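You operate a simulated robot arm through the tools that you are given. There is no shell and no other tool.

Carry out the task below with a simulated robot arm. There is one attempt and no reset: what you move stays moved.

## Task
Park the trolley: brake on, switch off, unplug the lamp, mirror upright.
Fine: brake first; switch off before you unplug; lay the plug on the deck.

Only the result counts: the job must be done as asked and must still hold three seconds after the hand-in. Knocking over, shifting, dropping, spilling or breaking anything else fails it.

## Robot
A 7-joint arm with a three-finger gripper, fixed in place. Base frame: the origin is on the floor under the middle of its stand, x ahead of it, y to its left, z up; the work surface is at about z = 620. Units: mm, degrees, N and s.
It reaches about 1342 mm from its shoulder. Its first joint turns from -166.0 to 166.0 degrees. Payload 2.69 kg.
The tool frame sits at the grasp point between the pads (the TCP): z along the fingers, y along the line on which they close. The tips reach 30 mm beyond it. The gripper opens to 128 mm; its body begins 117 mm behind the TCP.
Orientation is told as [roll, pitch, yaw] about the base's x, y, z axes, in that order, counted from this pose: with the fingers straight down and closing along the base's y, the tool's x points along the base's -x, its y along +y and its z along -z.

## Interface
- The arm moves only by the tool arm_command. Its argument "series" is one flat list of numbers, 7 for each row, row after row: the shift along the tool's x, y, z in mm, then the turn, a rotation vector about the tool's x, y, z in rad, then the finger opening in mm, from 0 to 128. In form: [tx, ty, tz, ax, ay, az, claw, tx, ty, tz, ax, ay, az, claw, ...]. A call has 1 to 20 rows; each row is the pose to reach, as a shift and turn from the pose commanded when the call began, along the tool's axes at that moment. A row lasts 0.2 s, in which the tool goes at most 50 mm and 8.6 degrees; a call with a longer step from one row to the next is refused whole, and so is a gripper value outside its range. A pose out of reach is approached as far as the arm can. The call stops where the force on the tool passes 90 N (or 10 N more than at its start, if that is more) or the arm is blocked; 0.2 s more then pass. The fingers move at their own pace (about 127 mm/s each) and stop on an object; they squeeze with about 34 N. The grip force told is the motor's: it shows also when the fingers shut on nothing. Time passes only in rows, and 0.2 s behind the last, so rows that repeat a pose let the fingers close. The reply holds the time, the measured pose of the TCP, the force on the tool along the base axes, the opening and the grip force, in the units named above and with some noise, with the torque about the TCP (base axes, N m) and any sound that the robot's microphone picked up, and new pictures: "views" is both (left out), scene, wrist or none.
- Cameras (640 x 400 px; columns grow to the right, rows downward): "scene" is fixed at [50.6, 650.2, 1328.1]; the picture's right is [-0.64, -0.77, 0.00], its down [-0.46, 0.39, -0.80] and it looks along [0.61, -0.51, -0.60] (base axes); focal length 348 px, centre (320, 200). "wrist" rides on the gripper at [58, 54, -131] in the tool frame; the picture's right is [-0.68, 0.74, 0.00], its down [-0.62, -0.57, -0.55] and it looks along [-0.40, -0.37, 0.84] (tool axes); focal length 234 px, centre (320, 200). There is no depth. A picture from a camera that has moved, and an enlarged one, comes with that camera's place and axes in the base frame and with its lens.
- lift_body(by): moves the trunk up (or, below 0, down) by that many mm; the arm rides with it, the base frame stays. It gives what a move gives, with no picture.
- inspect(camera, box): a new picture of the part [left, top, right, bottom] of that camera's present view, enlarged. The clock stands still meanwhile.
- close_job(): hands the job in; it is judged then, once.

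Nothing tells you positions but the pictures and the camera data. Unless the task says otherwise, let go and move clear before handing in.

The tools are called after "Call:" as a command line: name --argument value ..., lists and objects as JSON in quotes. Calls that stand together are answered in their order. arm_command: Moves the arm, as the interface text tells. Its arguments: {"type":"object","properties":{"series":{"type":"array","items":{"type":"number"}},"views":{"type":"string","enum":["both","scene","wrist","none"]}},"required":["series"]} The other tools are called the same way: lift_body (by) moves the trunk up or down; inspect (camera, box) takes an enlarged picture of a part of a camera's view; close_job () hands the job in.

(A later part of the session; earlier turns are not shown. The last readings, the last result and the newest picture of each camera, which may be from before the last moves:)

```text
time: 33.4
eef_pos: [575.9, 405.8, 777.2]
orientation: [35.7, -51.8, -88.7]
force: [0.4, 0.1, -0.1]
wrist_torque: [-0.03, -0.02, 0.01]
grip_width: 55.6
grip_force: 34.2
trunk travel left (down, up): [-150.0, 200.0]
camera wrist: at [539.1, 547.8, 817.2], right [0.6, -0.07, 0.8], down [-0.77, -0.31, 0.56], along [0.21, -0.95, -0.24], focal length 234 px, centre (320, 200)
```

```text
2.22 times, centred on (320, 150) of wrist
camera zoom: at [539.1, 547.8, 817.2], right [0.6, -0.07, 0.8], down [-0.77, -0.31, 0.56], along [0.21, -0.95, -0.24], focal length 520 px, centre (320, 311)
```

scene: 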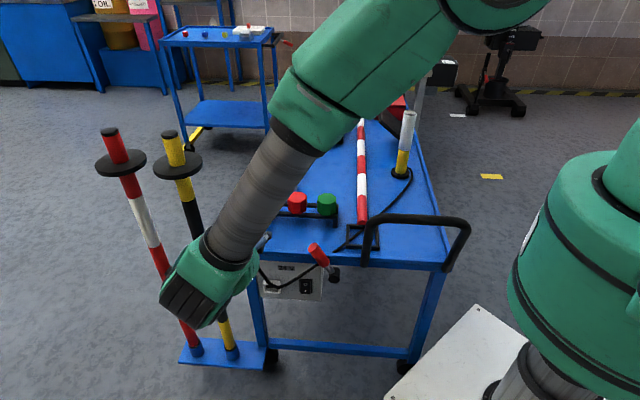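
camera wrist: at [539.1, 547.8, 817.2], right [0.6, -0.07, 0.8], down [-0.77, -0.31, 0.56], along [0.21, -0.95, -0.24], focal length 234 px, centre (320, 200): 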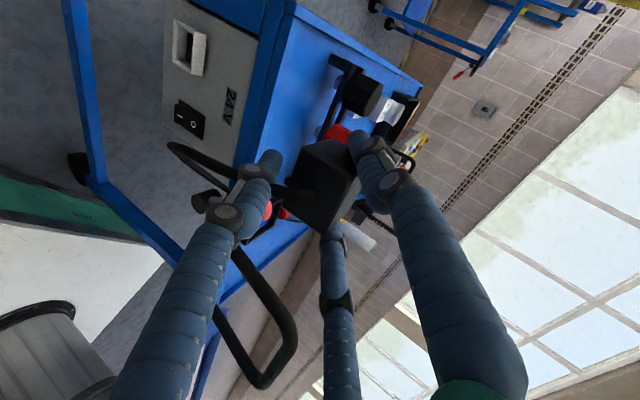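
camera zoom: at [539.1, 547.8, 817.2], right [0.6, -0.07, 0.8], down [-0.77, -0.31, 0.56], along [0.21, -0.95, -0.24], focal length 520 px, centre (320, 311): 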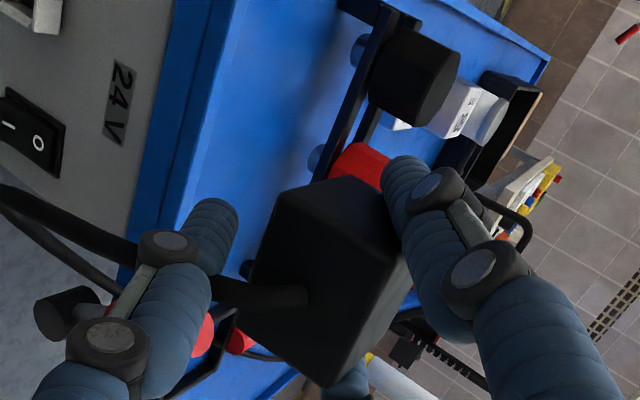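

The plug is well above the rim, firmly held, with the cable hanging slack. Now I turn the hand to point straight down, keeping position.

Call:
arm_command --series '[0, 0, 0, 0.0563, 0.1182, -0.0028, 30, 0, 0, 0, 0.1126, 0.2363, -0.0056, 30, 0, 0, 0, 0.1689, 0.3545, -0.0084, 30, 0, 0, 0, 0.2252, 0.4726, -0.0113, 30, 0, 0, 0, 0.2814, 0.5907, -0.0141, 30, 0, 0, 0, 0.3377, 0.7089, -0.0169, 30, 0, 0, 0, 0.394, 0.827, -0.0197, 30, 0, 0, 0, 0.45, 0.945, -0.0225, 30]' --views "both"

Call:
inspect --camera "wrist" --box '[220, 60, 420, 240]'

```text
time: 35.2
eef_pos: [576.2, 405.8, 778.3]
orientation: [-1.3, -0.4, -70.3]
force: [-0.6, -0.1, -1.0]
wrist_torque: [-0.01, 0.0, 0.0]
grip_width: 56.4
grip_force: 33.9
trunk travel left (down, up): [-150.0, 200.0]
camera wrist: at [609.1, 479.5, 908.1], right [0.92, -0.39, -0.01], down [-0.31, -0.76, 0.56], along [-0.23, -0.52, -0.83], focal length 234 px, centre (320, 200)
```

scene: 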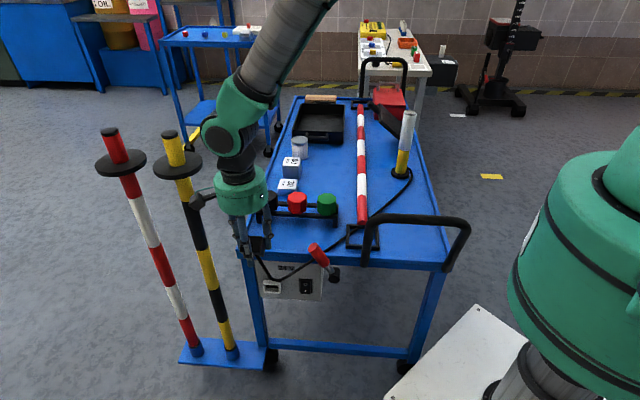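
wrist: 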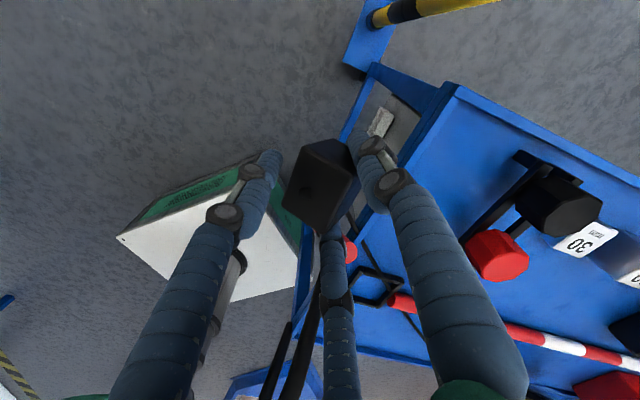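

```text
2.22 times, centred on (320, 150) of wrist
camera zoom: at [609.1, 479.5, 908.1], right [0.92, -0.39, -0.01], down [-0.31, -0.76, 0.56], along [-0.23, -0.52, -0.83], focal length 520 px, centre (320, 311)
```

zoom: 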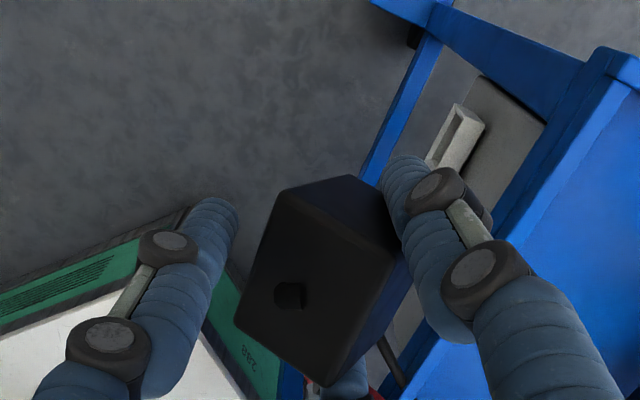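

The hand points straight down with the plug still held. I'll check in the scene how plug and cable hang.

Call:
inspect --camera "scene" --box '[200, 190, 360, 310]'

Call:
inspect --camera "wrist" --box '[270, 200, 440, 330]'

```text
3.33 times, centred on (280, 250) of scene
camera zoom: at [50.6, 650.2, 1328.1], right [-0.64, -0.77, 0.0], down [-0.46, 0.39, -0.8], along [0.61, -0.51, -0.6], focal length 1158 px, centre (453, 33)
```

zoom: 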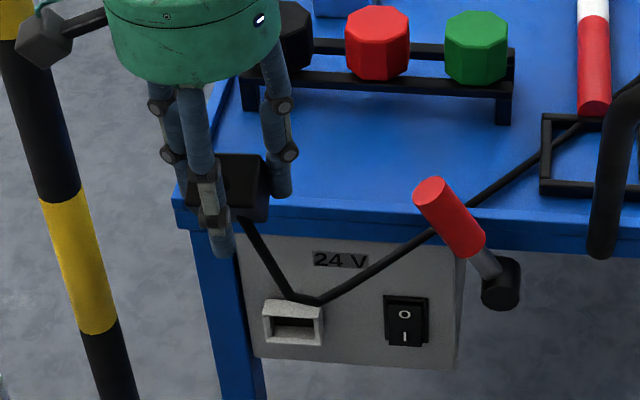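

```text
3.08 times, centred on (355, 265) of wrist
camera zoom: at [609.1, 479.5, 908.1], right [0.92, -0.39, -0.01], down [-0.31, -0.76, 0.56], along [-0.23, -0.52, -0.83], focal length 720 px, centre (212, 0)
```

zoom: 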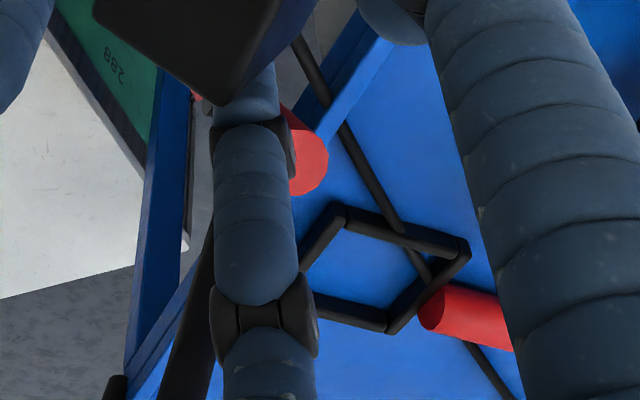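

The cable hangs freely and the plug is secure. I'll carry it horizontally over the rim to the free deck area in front of the knob rack, staying high.

Call:
arm_command --series '[-28.8, 13.8, 0, 0, 0, 0, 30, -57.7, 27.7, 0, 0, 0, 0, 30, -86.5, 41.5, 0, 0, 0, 0, 30, -115.4, 55.3, 0, 0, 0, 0, 30, -144.2, 69.2, 0, 0, 0, 0, 30, -173.1, 83, 0, 0, 0, 0, 30]' --views "both"

Call:
inspect --camera "scene" --box '[220, 150, 380, 290]'

Call:
inspect --camera "wrist" --box '[220, 80, 420, 260]'

```text
time: 36.6
eef_pos: [714.3, 269.6, 779.4]
orientation: [-1.1, -0.3, -70.3]
force: [-0.2, -0.7, -1.4]
wrist_torque: [-0.01, -0.03, 0.01]
grip_width: 55.9
grip_force: 33.8
trunk travel left (down, up): [-150.0, 200.0]
camera wrist: at [746.7, 345.3, 908.2], right [0.92, -0.39, -0.01], down [-0.32, -0.76, 0.56], along [-0.23, -0.52, -0.83], focal length 234 px, centre (320, 200)
```

scene: 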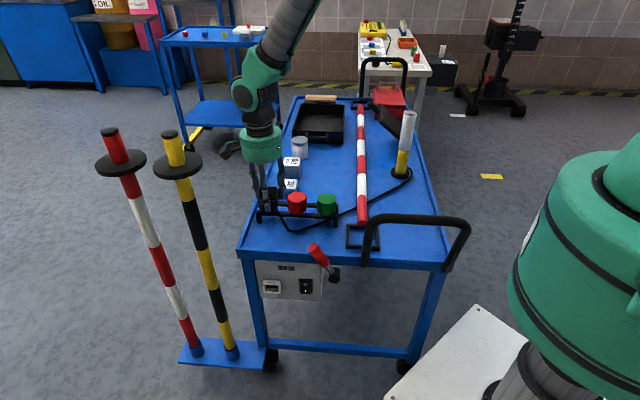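
wrist: 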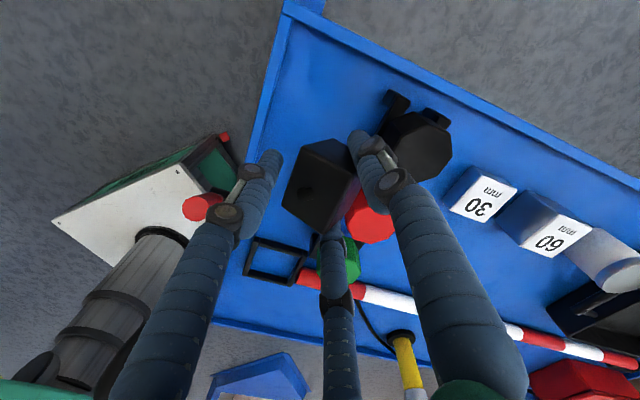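

```text
2.86 times, centred on (300, 220) of scene
camera zoom: at [50.6, 650.2, 1328.1], right [-0.64, -0.77, 0.0], down [-0.46, 0.39, -0.8], along [0.61, -0.51, -0.6], focal length 993 px, centre (377, 143)
```

zoom: 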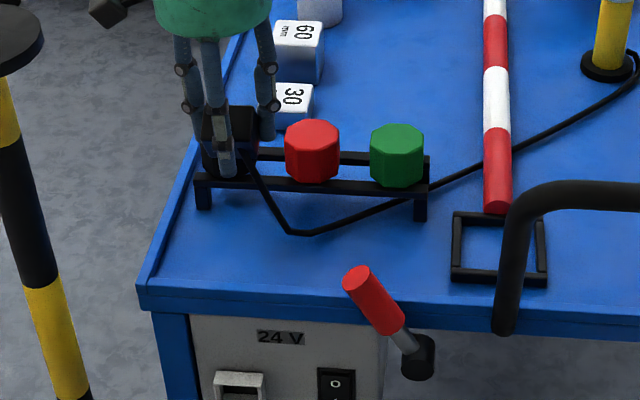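

```text
2.22 times, centred on (320, 170) of wrist
camera zoom: at [746.7, 345.3, 908.2], right [0.92, -0.39, -0.01], down [-0.32, -0.76, 0.56], along [-0.23, -0.52, -0.83], focal length 520 px, centre (320, 267)
```

zoom: 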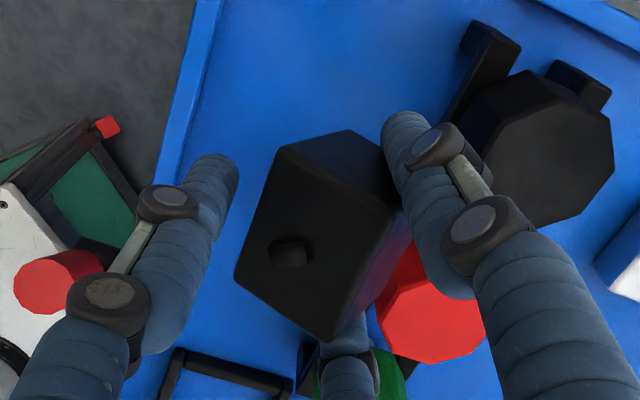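

The plug is over the free deck area, in front of the rack and clear of it. I lower it 95 mm and look before the last bit.

Call:
arm_command --series '[0, 0, 24, 0, 0, 0, 30, 0, 0, 48, 0, 0, 0, 30, 0, 0, 72, 0, 0, 0, 30, 0, 0, 95, 0, 0, 0, 30]' --views "both"

Call:
inspect --camera "scene" --box '[230, 170, 350, 270]'

Call:
inspect --camera "wrist" --box '[220, 80, 420, 260]'

```text
time: 37.6
eef_pos: [713.0, 267.4, 683.2]
orientation: [-1.2, -0.4, -70.3]
force: [-0.1, 0.8, -0.7]
wrist_torque: [0.0, 0.01, -0.02]
grip_width: 56.0
grip_force: 34.2
trunk travel left (down, up): [-150.0, 200.0]
camera wrist: at [744.2, 343.1, 812.8], right [0.92, -0.39, -0.01], down [-0.32, -0.76, 0.56], along [-0.23, -0.52, -0.83], focal length 234 px, centre (320, 200)
```

scene: 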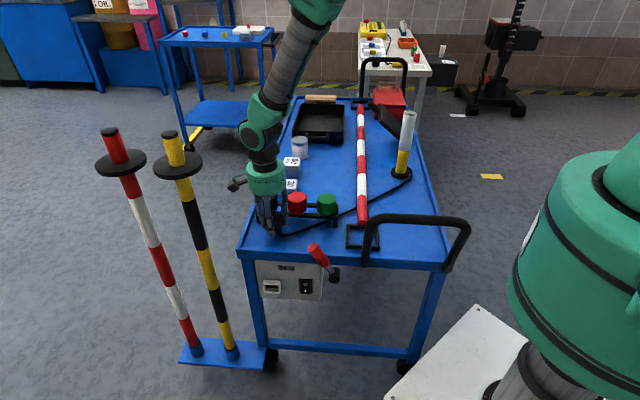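
wrist: 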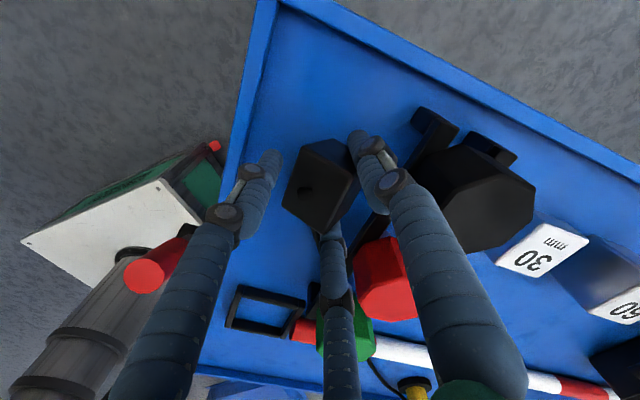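

```text
4.00 times, centred on (290, 220) of scene
camera zoom: at [50.6, 650.2, 1328.1], right [-0.64, -0.77, 0.0], down [-0.46, 0.39, -0.8], along [0.61, -0.51, -0.6], focal length 1390 px, centre (440, 120)
```

zoom: 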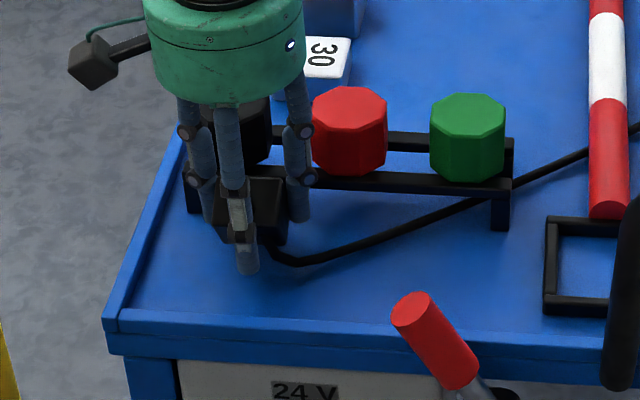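

```text
2.22 times, centred on (320, 170) of wrist
camera zoom: at [744.2, 343.1, 812.8], right [0.92, -0.39, -0.01], down [-0.32, -0.76, 0.56], along [-0.23, -0.52, -0.83], focal length 520 px, centre (320, 267)
```

zoom: 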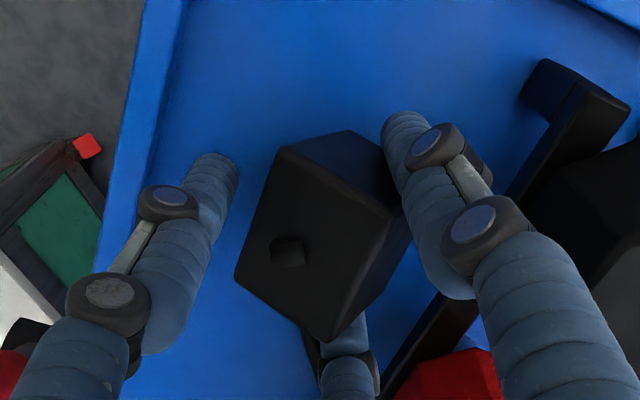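

The plug is about 15 mm above the deck. I lower slowly in 4 mm steps and watch for contact force.

Call:
arm_command --series '[0, 0, 4, 0, 0, 0, 30, 0, 0, 8, 0, 0, 0, 30, 0, 0, 12, 0, 0, 0, 30]' --views "wrist"

Call:
inspect --camera "scene" --box '[250, 190, 320, 250]'

```text
time: 38.4
eef_pos: [711.5, 269.3, 671.4]
orientation: [-1.2, -0.4, -70.3]
force: [-0.1, 0.2, -0.8]
wrist_torque: [0.04, 0.01, -0.02]
grip_width: 55.4
grip_force: 33.9
trunk travel left (down, up): [-150.0, 200.0]
camera wrist: at [743.7, 342.9, 800.8], right [0.92, -0.39, -0.01], down [-0.31, -0.76, 0.56], along [-0.23, -0.52, -0.83], focal length 234 px, centre (320, 200)
```

wrist: 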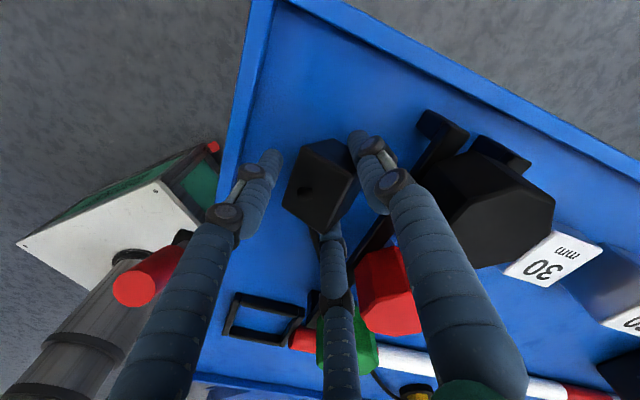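

```text
6.67 times, centred on (285, 220) of scene
camera zoom: at [50.6, 650.2, 1328.1], right [-0.64, -0.77, 0.0], down [-0.46, 0.39, -0.8], along [0.61, -0.51, -0.6], focal length 2317 px, centre (553, 67)
```

zoom: 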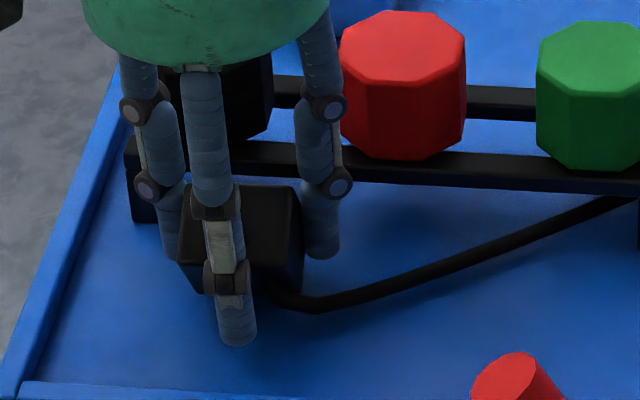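

Still no contact. I continue down in small steps.

Call:
arm_command --series '[0, 0, 3, 0, 0, 0, 30, 0, 0, 6, 0, 0, 0, 30, 0, 0, 9, 0, 0, 0, 30]' --views "none"

Call:
inspect --camera "scene" --box '[250, 190, 320, 250]'

Call:
inspect --camera "wrist" --box '[240, 110, 400, 250]'

```text
time: 39.2
eef_pos: [713.0, 267.9, 665.2]
orientation: [-0.8, -0.4, -70.3]
force: [0.8, -4.6, 32.5]
wrist_torque: [-0.34, -0.59, -0.04]
grip_width: 56.1
grip_force: 34.2
trunk travel left (down, up): [-150.0, 200.0]
```

```text
6.67 times, centred on (285, 220) of scene
camera zoom: at [50.6, 650.2, 1328.1], right [-0.64, -0.77, 0.0], down [-0.46, 0.39, -0.8], along [0.61, -0.51, -0.6], focal length 2317 px, centre (553, 67)
```

zoom: 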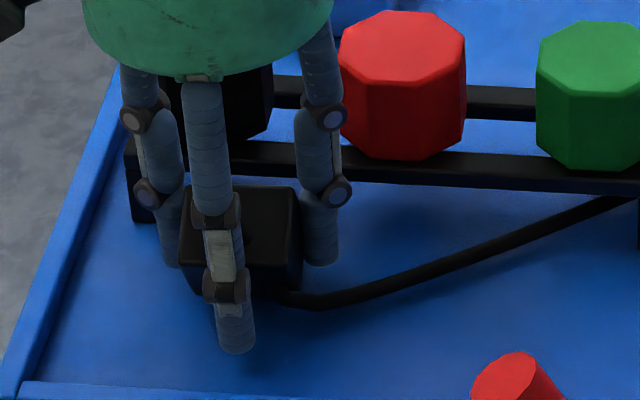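

```text
2.86 times, centred on (320, 180) of wrist
camera zoom: at [744.5, 342.4, 795.6], right [0.92, -0.39, -0.01], down [-0.32, -0.76, 0.56], along [-0.22, -0.52, -0.83], focal length 669 px, centre (320, 257)
```

zoom: 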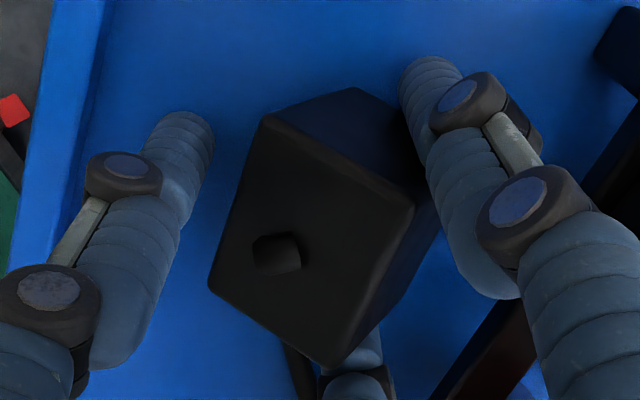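

The plug's edge touched the deck at TCP z≈665. To make it settle flat on its end rather than topple, I lift 8 mm, turn 15° further, and set it down again.

Call:
arm_command --series '[0, 0, -8, 0, 0, 0, 30, 0, 0, -8, 0.056, 0.1185, 0, 30, 0, 0, -8, 0.112, 0.237, 0, 30, 0, 0, -8, 0.112, 0.237, 0, 30]' --views "wrist"

Call:
inspect --camera "scene" --box '[250, 190, 320, 250]'

Call:
inspect --camera "wrist" --box '[240, 110, 400, 250]'

```text
time: 40.2
eef_pos: [711.2, 269.0, 670.8]
orientation: [-7.8, 13.2, -71.4]
force: [1.0, -0.1, -1.6]
wrist_torque: [0.01, 0.05, 0.0]
grip_width: 56.3
grip_force: 34.5
trunk travel left (down, up): [-150.0, 200.0]
camera wrist: at [768.2, 318.2, 802.8], right [0.89, -0.37, -0.25], down [-0.22, -0.86, 0.46], along [-0.39, -0.36, -0.85], focal length 234 px, centre (320, 200)
```

wrist: 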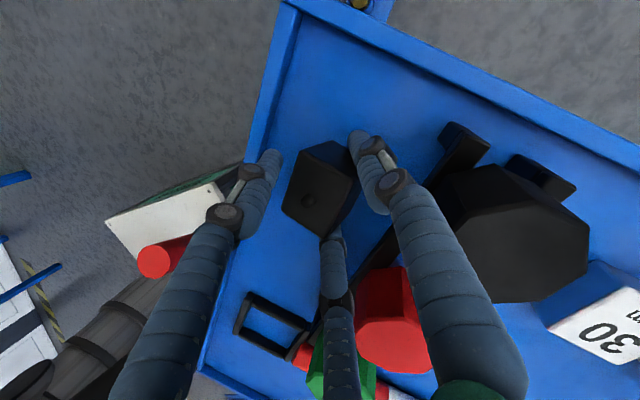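

```text
6.67 times, centred on (285, 220) of scene
camera zoom: at [50.6, 650.2, 1328.1], right [-0.64, -0.77, 0.0], down [-0.46, 0.39, -0.8], along [0.61, -0.51, -0.6], focal length 2317 px, centre (553, 67)
```

zoom: 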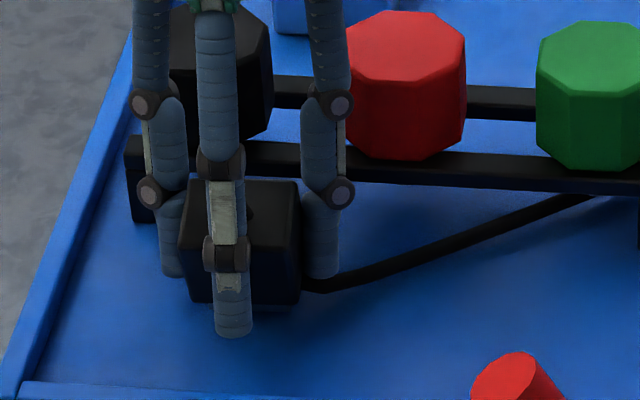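

```text
2.86 times, centred on (320, 180) of wrist
camera zoom: at [768.2, 318.2, 802.8], right [0.89, -0.37, -0.25], down [-0.22, -0.86, 0.46], along [-0.39, -0.36, -0.85], focal length 669 px, centre (320, 257)
```

zoom: 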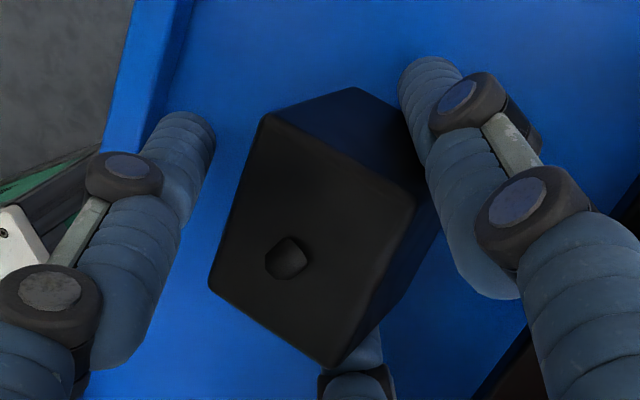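

The plug is nearly square to the deck now, but one finger is close to the red knob. I shift 10 mm toward the rim and then set the plug down in small steps.

Call:
arm_command --series '[8.7, -4.1, 2.6, 0, 0, 0, 30, 8.3, -3.9, 4.5, 0, 0, 0, 30, 7.8, -3.7, 6.5, 0, 0, 0, 30]' --views "none"

Call:
inspect --camera "scene" --box '[250, 190, 320, 250]'

```text
time: 41.0
eef_pos: [705.2, 275.6, 667.8]
orientation: [-7.7, 13.1, -71.4]
force: [-3.9, -3.4, 14.7]
wrist_torque: [-0.04, 0.01, -0.03]
grip_width: 55.6
grip_force: 34.4
trunk travel left (down, up): [-150.0, 200.0]
```

```text
6.67 times, centred on (285, 220) of scene
camera zoom: at [50.6, 650.2, 1328.1], right [-0.64, -0.77, 0.0], down [-0.46, 0.39, -0.8], along [0.61, -0.51, -0.6], focal length 2317 px, centre (553, 67)
```

zoom: 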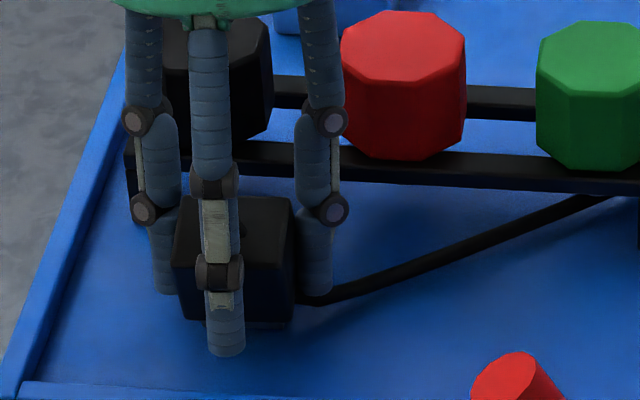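

The plug rests on the deck with 15 N. I open the fingers gently to release it.

Call:
arm_command --series '[0, 0, 0, 0, 0, 0, 58, 0, 0, 0, 0, 0, 0, 63, 0, 0, 0, 0, 0, 0, 70, 0, 0, 0, 0, 0, 0, 76, 0, 0, 0, 0, 0, 0, 76]' --views "both"

Call:
inspect --camera "scene" --box '[250, 190, 320, 250]'

Call:
inspect --camera "wrist" --box '[240, 110, 400, 250]'

```text
time: 42.2
eef_pos: [705.4, 277.1, 665.4]
orientation: [-7.8, 13.1, -71.4]
force: [0.0, -0.2, 0.1]
wrist_torque: [0.02, 0.04, -0.01]
grip_width: 76.3
grip_force: 0.1
trunk travel left (down, up): [-150.0, 200.0]
camera wrist: at [762.5, 325.5, 798.9], right [0.9, -0.37, -0.25], down [-0.22, -0.86, 0.46], along [-0.39, -0.36, -0.85], focal length 234 px, centre (320, 200)
```

scene: 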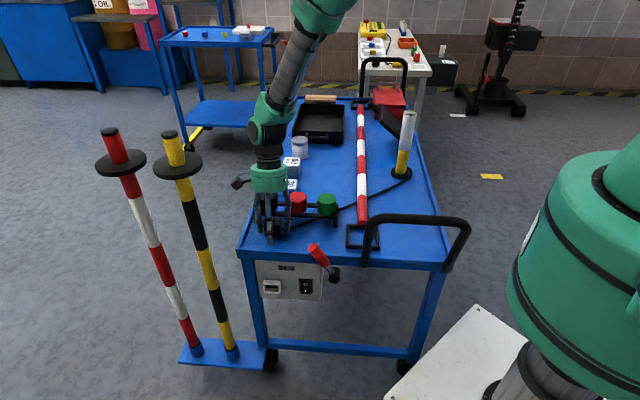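
wrist: 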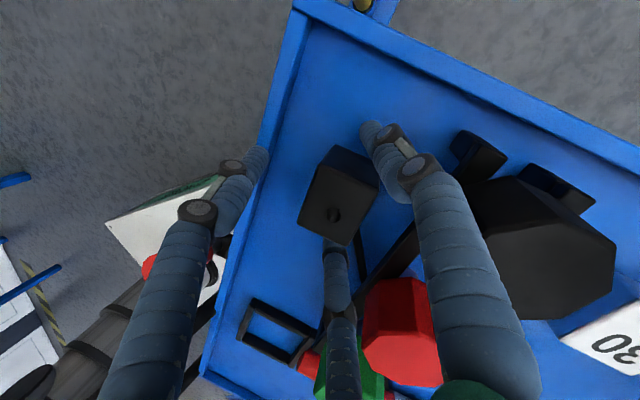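

```text
6.67 times, centred on (285, 220) of scene
camera zoom: at [50.6, 650.2, 1328.1], right [-0.64, -0.77, 0.0], down [-0.46, 0.39, -0.8], along [0.61, -0.51, -0.6], focal length 2317 px, centre (553, 67)
```

zoom: 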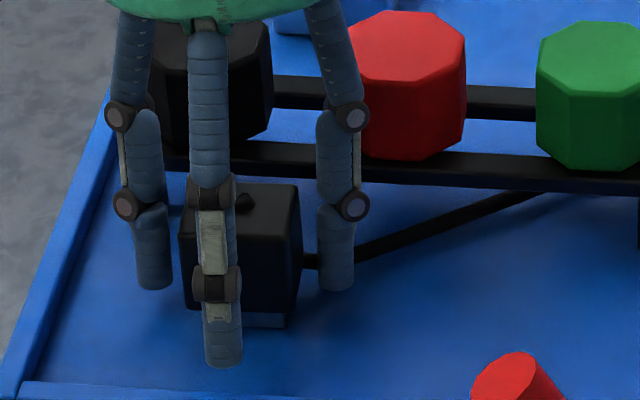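

```text
2.86 times, centred on (320, 180) of wrist
camera zoom: at [762.5, 325.5, 798.9], right [0.9, -0.37, -0.25], down [-0.22, -0.86, 0.46], along [-0.39, -0.36, -0.85], focal length 669 px, centre (320, 257)
```

zoom: 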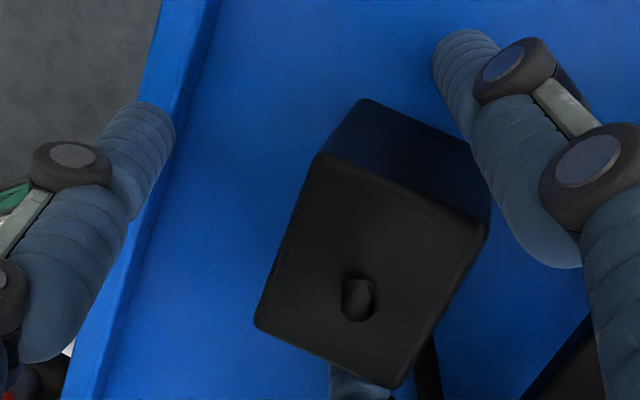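

The plug now stands on the deck on its own and the fingers are clear of it. I raise the hand straight up.

Call:
arm_command --series '[3.5, -1.7, -14.5, 0, 0, 0, 76, 9.4, -4.4, -38.6, 0, 0, 0, 76, 18.7, -8.9, -77.3, 0, 0, 0, 76, 28.1, -13.3, -115.9, 0, 0, 0, 76, 37.4, -17.7, -154.6, 0, 0, 0, 76]' --views "both"

Call:
inspect --camera "scene" --box '[230, 180, 350, 270]'

Call:
inspect --camera "wrist" --box '[240, 110, 440, 270]'

```text
time: 43.4
eef_pos: [706.5, 276.2, 825.3]
orientation: [-7.9, 13.1, -71.4]
force: [-0.2, -0.1, -0.1]
wrist_torque: [0.0, 0.01, 0.03]
grip_width: 75.8
grip_force: 0.1
trunk travel left (down, up): [-150.0, 200.0]
camera wrist: at [763.4, 326.5, 958.6], right [0.89, -0.37, -0.25], down [-0.22, -0.86, 0.47], along [-0.39, -0.36, -0.85], focal length 234 px, centre (320, 200)
```

scene: 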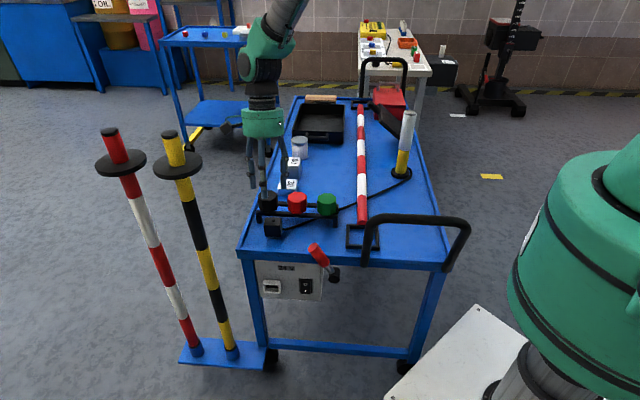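
wrist: 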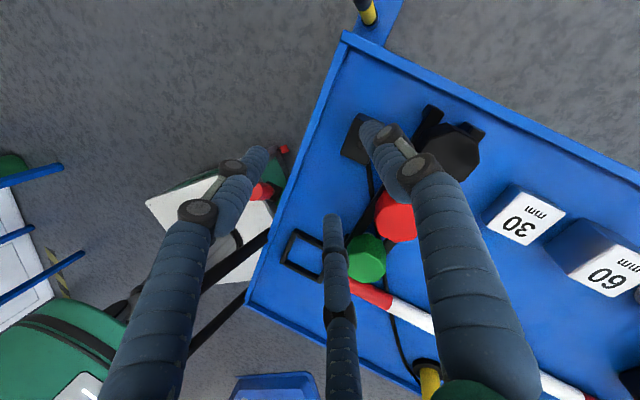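

```text
4.44 times, centred on (290, 225) of scene
camera zoom: at [50.6, 650.2, 1328.1], right [-0.64, -0.77, 0.0], down [-0.46, 0.39, -0.8], along [0.61, -0.51, -0.6], focal length 1545 px, centre (453, 89)
```

zoom: 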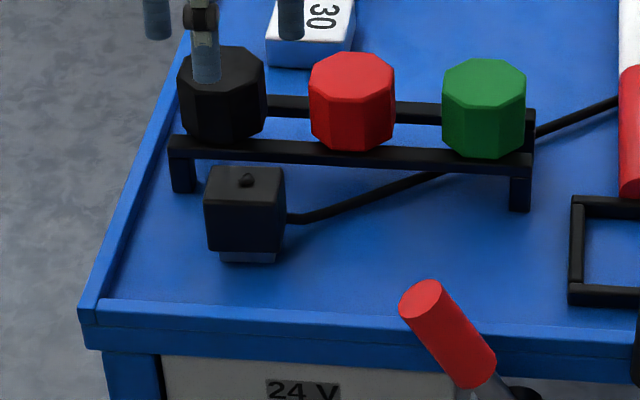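

```text
2.50 times, centred on (340, 190) of wrist
camera zoom: at [763.4, 326.5, 958.6], right [0.89, -0.37, -0.25], down [-0.22, -0.86, 0.47], along [-0.39, -0.36, -0.85], focal length 585 px, centre (270, 225)
```

zoom: 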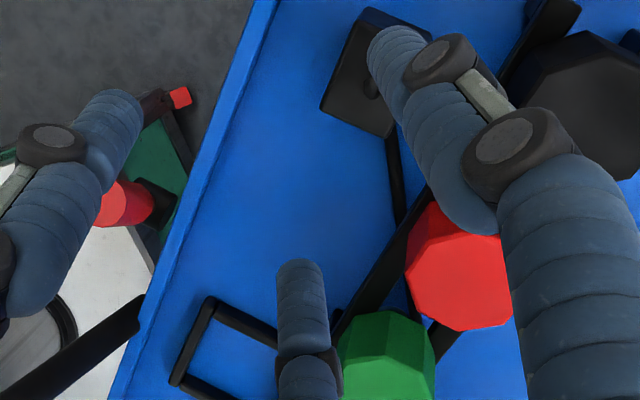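

The plug stands on the deck at about e≈698, n≈-320, in front of the rack. The mirror is left: I first bring the hand upright and higher.

Call:
arm_command --series '[8.8, -4.2, -36, -0.028, -0.059, 0, 76, 17.5, -8.3, -72.5, -0.056, -0.1185, 0, 76, 26.3, -12.5, -109, -0.084, -0.178, 0, 76, 35, -16.6, -145, -0.112, -0.237, 0, 76]' --views "none"

```text
time: 44.4
eef_pos: [710.1, 279.1, 974.5]
orientation: [-1.1, -0.4, -70.1]
force: [-0.1, -0.3, -0.3]
wrist_torque: [0.02, 0.03, -0.02]
grip_width: 76.0
grip_force: 0.1
trunk travel left (down, up): [-150.0, 200.0]
```

The hand is upright at z≈975. I now swing it over the deck toward the mirror side and turn it back to the starting yaw.

Call:
arm_command --series '[-39.2, -8.9, -2.5, 0, 0, -0.1223, 76, -78.4, -17.7, -5, 0, 0, -0.2446, 76, -117.6, -26.6, -7.5, 0, 0, -0.367, 76, -156.8, -35.5, -10, 0, 0, -0.489, 76, -196, -44.4, -12.5, 0, 0, -0.6115, 76, -235.2, -53.2, -15, 0, 0, -0.734, 76, -274.4, -62.1, -17.5, 0, 0, -0.856, 76, -313.6, -71, -20, 0, 0, -0.978, 76, -352.8, -79.8, -22.5, 0, 0, -1.1, 76, -392, -88.7, -25, 0, 0, -1.223, 76]' --views "both"

Call:
inspect --camera "wrist" --box '[180, 100, 400, 320]'

Call:
inspect --camera "scene" --box '[230, 170, 370, 290]'

```text
time: 46.6
eef_pos: [759.0, -120.5, 1005.5]
orientation: [-0.8, 1.0, -0.1]
force: [-0.5, 0.3, -0.1]
wrist_torque: [-0.06, -0.01, 0.01]
grip_width: 75.9
grip_force: 0.0
trunk travel left (down, up): [-150.0, 200.0]
camera wrist: at [701.6, -65.6, 1137.1], right [0.68, 0.74, -0.02], down [0.62, -0.56, 0.55], along [0.39, -0.38, -0.84], focal length 234 px, centre (320, 200)
```

scene: 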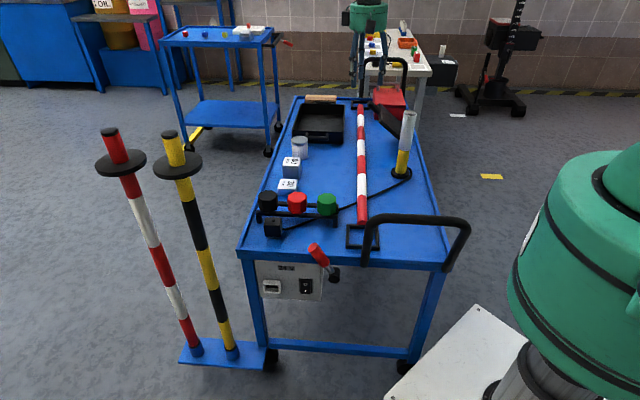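
wrist: 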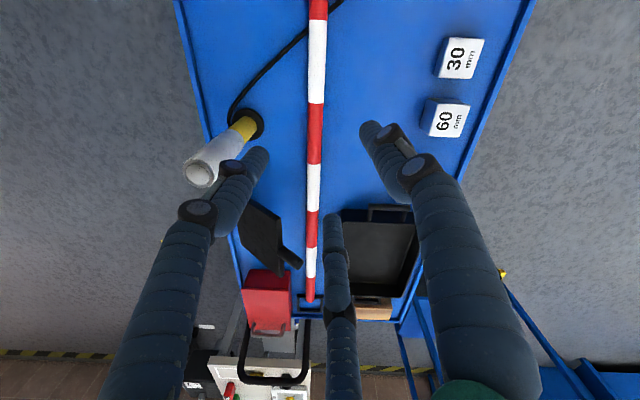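

```text
1.82 times, centred on (290, 210) of wrist
camera zoom: at [701.6, -65.6, 1137.1], right [0.68, 0.74, -0.02], down [0.62, -0.56, 0.55], along [0.39, -0.38, -0.84], focal length 426 px, centre (374, 182)
```

zoom: 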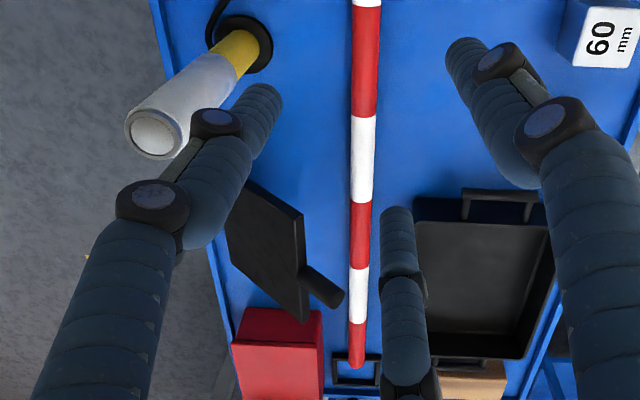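

```text
3.33 times, centred on (300, 230) of scene
camera zoom: at [50.6, 650.2, 1328.1], right [-0.64, -0.77, 0.0], down [-0.46, 0.39, -0.8], along [0.61, -0.51, -0.6], focal length 1158 px, centre (387, 100)
```

zoom: 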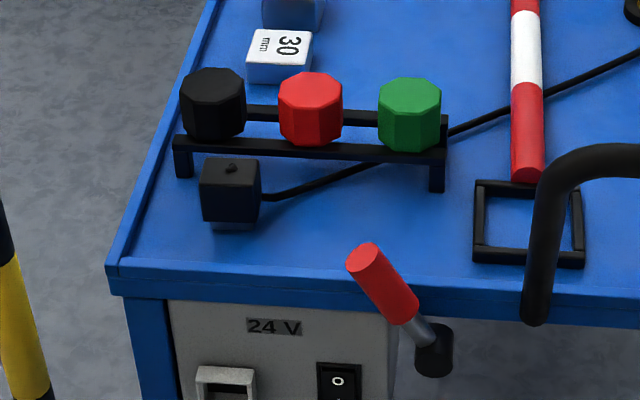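

The trolley end looks right: lever over, plug on the deck, nothing else disturbed. For the mirror I need a side view, so I swing the camera to look across the deck at it from the left.

Call:
arm_command --series '[-15, -8.3, 13.7, 0, 0, 0.134, 76, -30, -16.6, 27.4, 0, 0, 0.268, 76, -45, -25, 41, 0, 0, 0.402, 76, -60, -33, 55, 0, 0, 0.536, 76, -75, -42, 69, 0, 0, 0.67, 76, -90, -50, 82, 0, 0, 0.804, 76, -105, -58, 96, 0, 0, 0.938, 76, -120, -66, 110, 0, 0, 1.072, 76, -136, -75, 124, 0, 0, 1.206, 76, -151, -83, 137, 0, 0, 1.34, 76, -166, -92, 151, 0, 0, 1.474, 76, -181, -100, 165, 0, 0, 1.608, 76]' --views "both"

Call:
inspect --camera "wrist" --box '[200, 60, 440, 260]'

```text
time: 49.2
eef_pos: [938.3, -222.3, 837.1]
orientation: [-0.8, -0.7, -92.4]
force: [-1.2, -1.3, 0.1]
wrist_torque: [-0.02, 0.01, -0.01]
grip_width: 76.1
grip_force: 0.1
trunk travel left (down, up): [-150.0, 200.0]
camera wrist: at [995.2, -165.1, 967.9], right [0.71, -0.71, 0.0], down [-0.58, -0.58, 0.57], along [-0.4, -0.4, -0.82], focal length 234 px, centre (320, 200)
```

scene: 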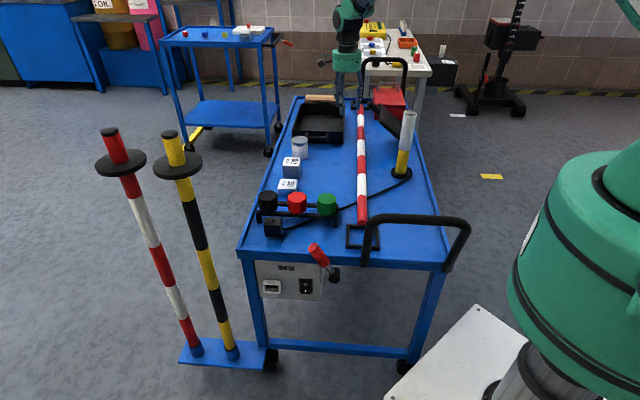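
wrist: 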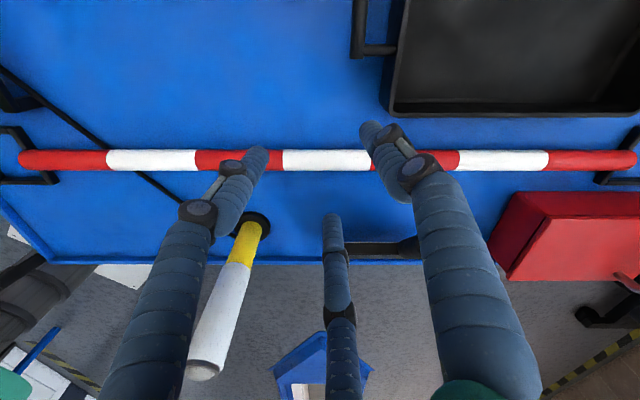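

```text
2.00 times, centred on (320, 160) of wrist
camera zoom: at [995.2, -165.1, 967.9], right [0.71, -0.71, 0.0], down [-0.58, -0.58, 0.57], along [-0.4, -0.4, -0.82], focal length 468 px, centre (320, 280)
```

zoom: 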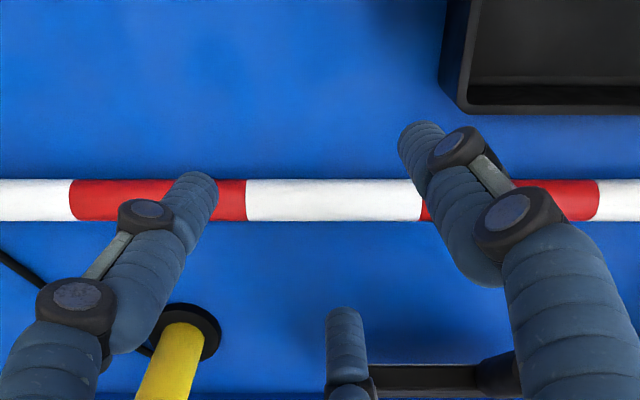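

The mirror is a roughly 150 mm square plate, edge-on in this view. It leans about 45–50° toward the deck centre from its lower edge on the right side, and a stub handle extends past its upper edge to about e≈416, n≈-905, z≈815. I want a view from the near side to see its pivot.

Call:
arm_command --series '[8.6, -23.3, -3.3, 0, 0, -0.1175, 76, 17.1, -46.6, -6.6, 0, 0, -0.235, 76, 25.7, -69.9, -9.9, 0, 0, -0.3525, 76, 34.2, -93.1, -13.1, 0, 0, -0.47, 76, 42.8, -116.4, -16.4, 0, 0, -0.5875, 76, 51.3, -139.7, -19.7, 0, 0, -0.705, 76, 59.9, -163, -23, 0, 0, -0.8225, 76]' --views "none"

Call:
arm_command --series '[8, 0, 8, 0, -0.131, 0, 40, 16, 0, 16, 0, -0.262, 0, 40, 24, 0, 24, 0, -0.393, 0, 40, 32, 0, 32, 0, -0.524, 0, 40, 40, 0, 40, 0, -0.655, 0, 40, 48, 0, 48, 0, -0.785, 0, 40]' --views "both"

Call:
inspect --camera "wrist" --box '[180, 40, 460, 280]'

```text
time: 50.8
eef_pos: [779.5, -156.1, 867.5]
orientation: [-1.3, 0.1, -45.0]
force: [0.6, 0.1, -0.7]
wrist_torque: [0.01, 0.02, -0.01]
grip_width: 75.8
grip_force: 0.1
trunk travel left (down, up): [-150.0, 200.0]
```

```text
time: 52.2
eef_pos: [743.6, -121.0, 815.9]
orientation: [-1.5, -45.1, -44.2]
force: [0.1, 0.4, -0.4]
wrist_torque: [0.04, 0.05, -0.01]
grip_width: 39.9
grip_force: 0.0
trunk travel left (down, up): [-150.0, 200.0]
camera wrist: at [686.7, 12.3, 867.5], right [0.87, 0.19, 0.46], down [-0.36, -0.42, 0.83], along [0.35, -0.89, -0.3], focal length 234 px, centre (320, 200)
```

scene: 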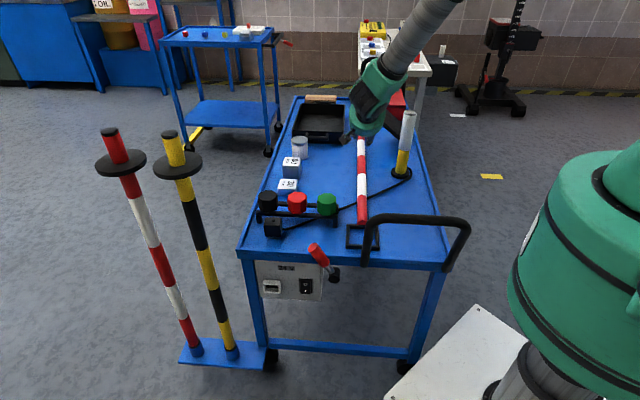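
wrist: 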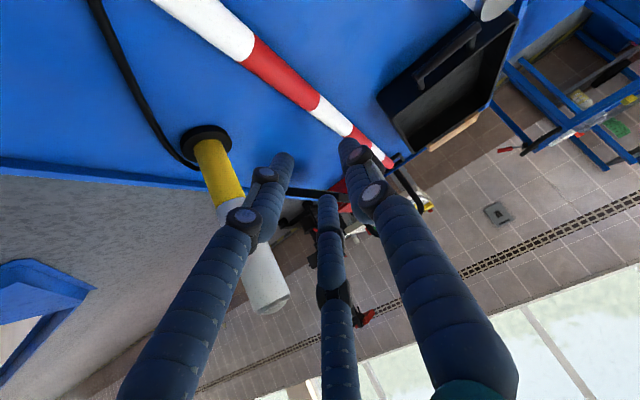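

```text
1.67 times, centred on (320, 160) of wrist
camera zoom: at [686.7, 12.3, 867.5], right [0.87, 0.19, 0.46], down [-0.36, -0.42, 0.83], along [0.35, -0.89, -0.3], focal length 390 px, centre (320, 267)
```

zoom: 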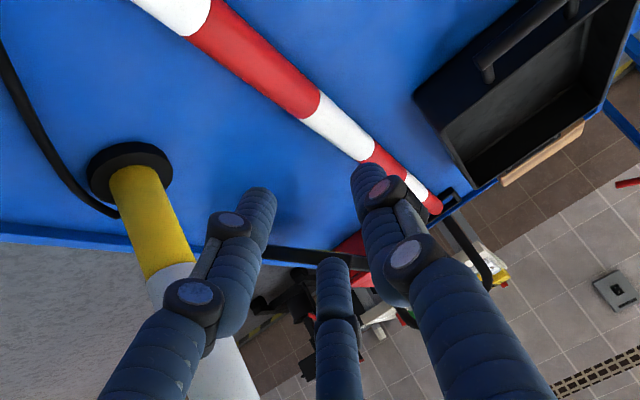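

The mirror is right behind the fingers here. I tilt the hand up another 25° and raise it so the mirror shows in the clear upper part of the picture.

Call:
arm_command --series '[-10, 5, -10, 0, -0.109, 0, 60, -20, 10, -20, 0, -0.218, 0, 80, -30, 15, -30, 0, -0.327, 0, 100, -40, 20, -40, 0, -0.436, 0, 110]' --views "both"

Call:
inspect --camera "wrist" --box '[220, 20, 420, 180]'

```text
time: 53.2
eef_pos: [757.4, -106.3, 874.9]
orientation: [-3.6, -69.9, -41.9]
force: [-0.1, 0.4, 0.1]
wrist_torque: [0.02, 0.01, 0.02]
grip_width: 109.9
grip_force: 0.1
trunk travel left (down, up): [-150.0, 200.0]
camera wrist: at [693.5, 32.6, 863.1], right [0.7, 0.36, 0.62], down [-0.6, -0.17, 0.78], along [0.39, -0.92, 0.1], focal length 234 px, centre (320, 200)
```

scene: 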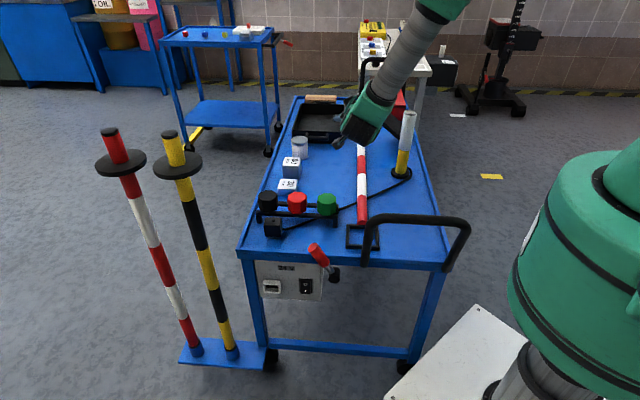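
wrist: 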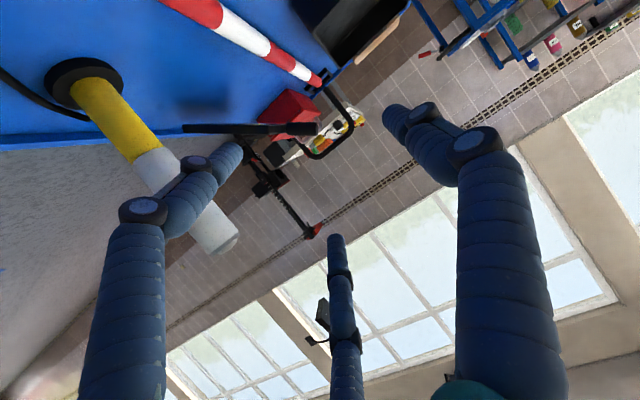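

```text
2.50 times, centred on (320, 100) of wrist
camera zoom: at [693.5, 32.6, 863.1], right [0.7, 0.36, 0.62], down [-0.6, -0.17, 0.78], along [0.39, -0.92, 0.1], focal length 585 px, centre (320, 450)
```

zoom: 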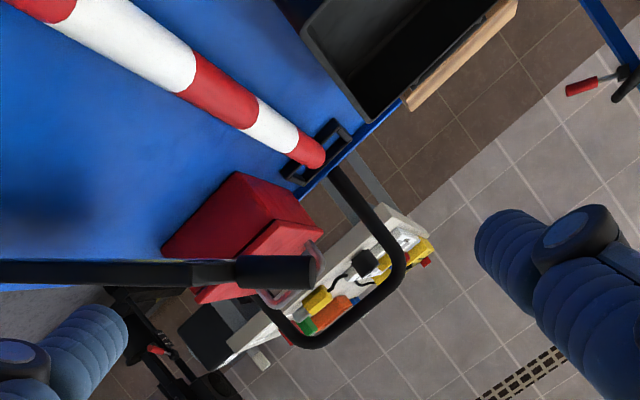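

From here I see the mirror edge-on: it rises from its lower edge near (e 251, z 663) at about 39° to the horizontal, and its stub handle ends near (e 420, n -905, z 805). I'll push that handle over toward the right rim with a closed, downward-pointing hand, so I first turn the hand vertical.

Call:
arm_command --series '[-4.2, 0, -1.5, 0, 0.136, 0, 100, -8.4, 0, -3, 0, 0.272, 0, 60, -12.5, 0, -4.6, 0, 0.407, 0, 20, -16.7, 0, -6.1, 0, 0.543, 0, 0, -20.9, 0, -7.6, 0, 0.679, 0, 0, -25.1, 0, -9.1, 0, 0.815, 0, 0, -29.2, 0, -10.7, 0, 0.95, 0, 0, -33.4, 0, -12.2, 0, 1.086, 0, 0, -37.6, 0, -13.7, 0, 1.222, 0, 0]' --views "wrist"

```text
time: 55.2
eef_pos: [758.3, -105.6, 911.4]
orientation: [-1.1, 0.3, -45.2]
force: [0.1, 0.7, -0.1]
wrist_torque: [-0.02, -0.01, -0.02]
grip_width: 2.2
grip_force: 31.5
trunk travel left (down, up): [-150.0, 200.0]
camera wrist: at [756.2, -25.3, 1041.9], right [1.0, 0.04, -0.02], down [0.04, -0.83, 0.56], along [0.01, -0.56, -0.83], focal length 234 px, centre (320, 200)
```

wrist: 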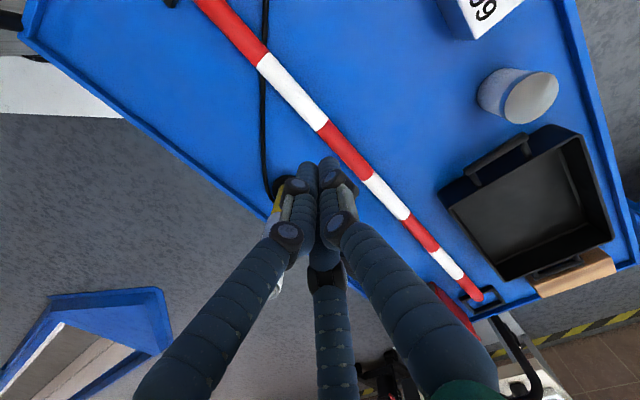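

The fist is closed and vertical. I carry it high along the deck to beside the handle tip, on its deck-centre side.

Call:
arm_command --series '[-42, 1.5, 0, 0, 0, 0, 0, -84, 3, 0, 0, 0, 0, 0, -126, 4.5, 0, 0, 0, 0, 0, -168, 6, 0, 0, 0, 0, 0, -210, 7.5, 0, 0, 0, 0, 0, -252, 9, 0, 0, 0, 0, 0, -294, 10, 0, 0, 0, 0, 0]' --views "both"

Call:
inspect --camera "wrist" --box '[200, 80, 440, 280]'

Call:
inspect --camera "scene" --box '[330, 60, 450, 160]'

```text
time: 56.8
eef_pos: [970.4, -307.0, 914.4]
orientation: [-1.3, 0.3, -45.2]
force: [-0.6, 0.0, 0.0]
wrist_torque: [-0.01, -0.02, 0.01]
grip_width: 2.2
grip_force: 31.3
trunk travel left (down, up): [-150.0, 200.0]
camera wrist: at [969.1, -227.1, 1044.1], right [1.0, 0.04, -0.02], down [0.04, -0.83, 0.56], along [0.01, -0.56, -0.83], focal length 234 px, centre (320, 200)
```

scene: 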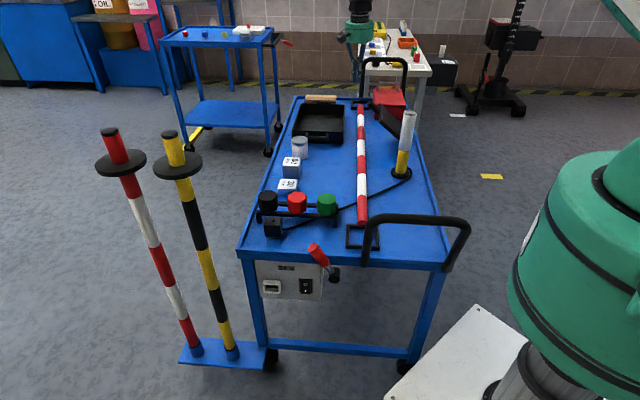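
wrist: 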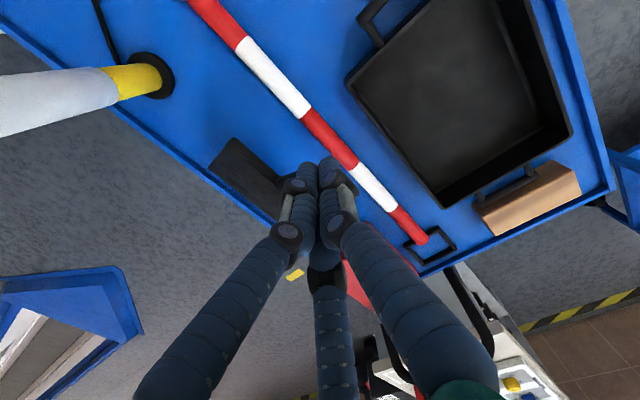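

```text
2.00 times, centred on (320, 180) of wrist
camera zoom: at [969.1, -227.1, 1044.1], right [1.0, 0.04, -0.02], down [0.04, -0.83, 0.56], along [0.01, -0.56, -0.83], focal length 468 px, centre (320, 240)
```

zoom: 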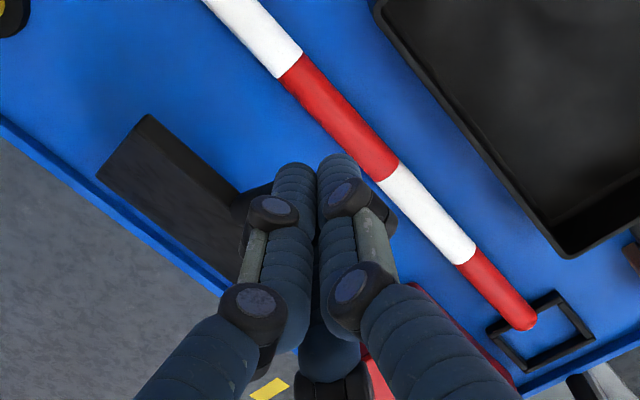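

```text
4.00 times, centred on (390, 110) of scene
camera zoom: at [50.6, 650.2, 1328.1], right [-0.64, -0.77, 0.0], down [-0.46, 0.39, -0.8], along [0.61, -0.51, -0.6], focal length 1390 px, centre (40, 560)
```

zoom: 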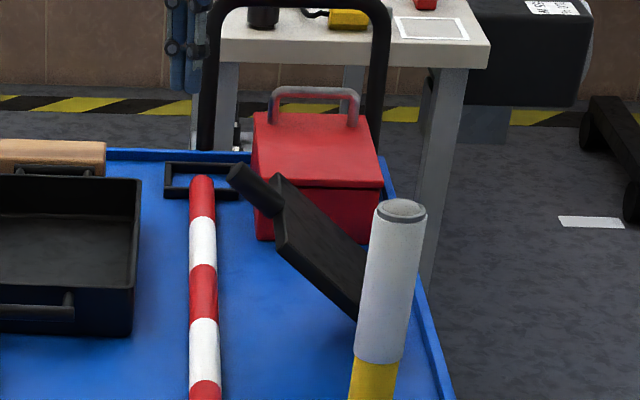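

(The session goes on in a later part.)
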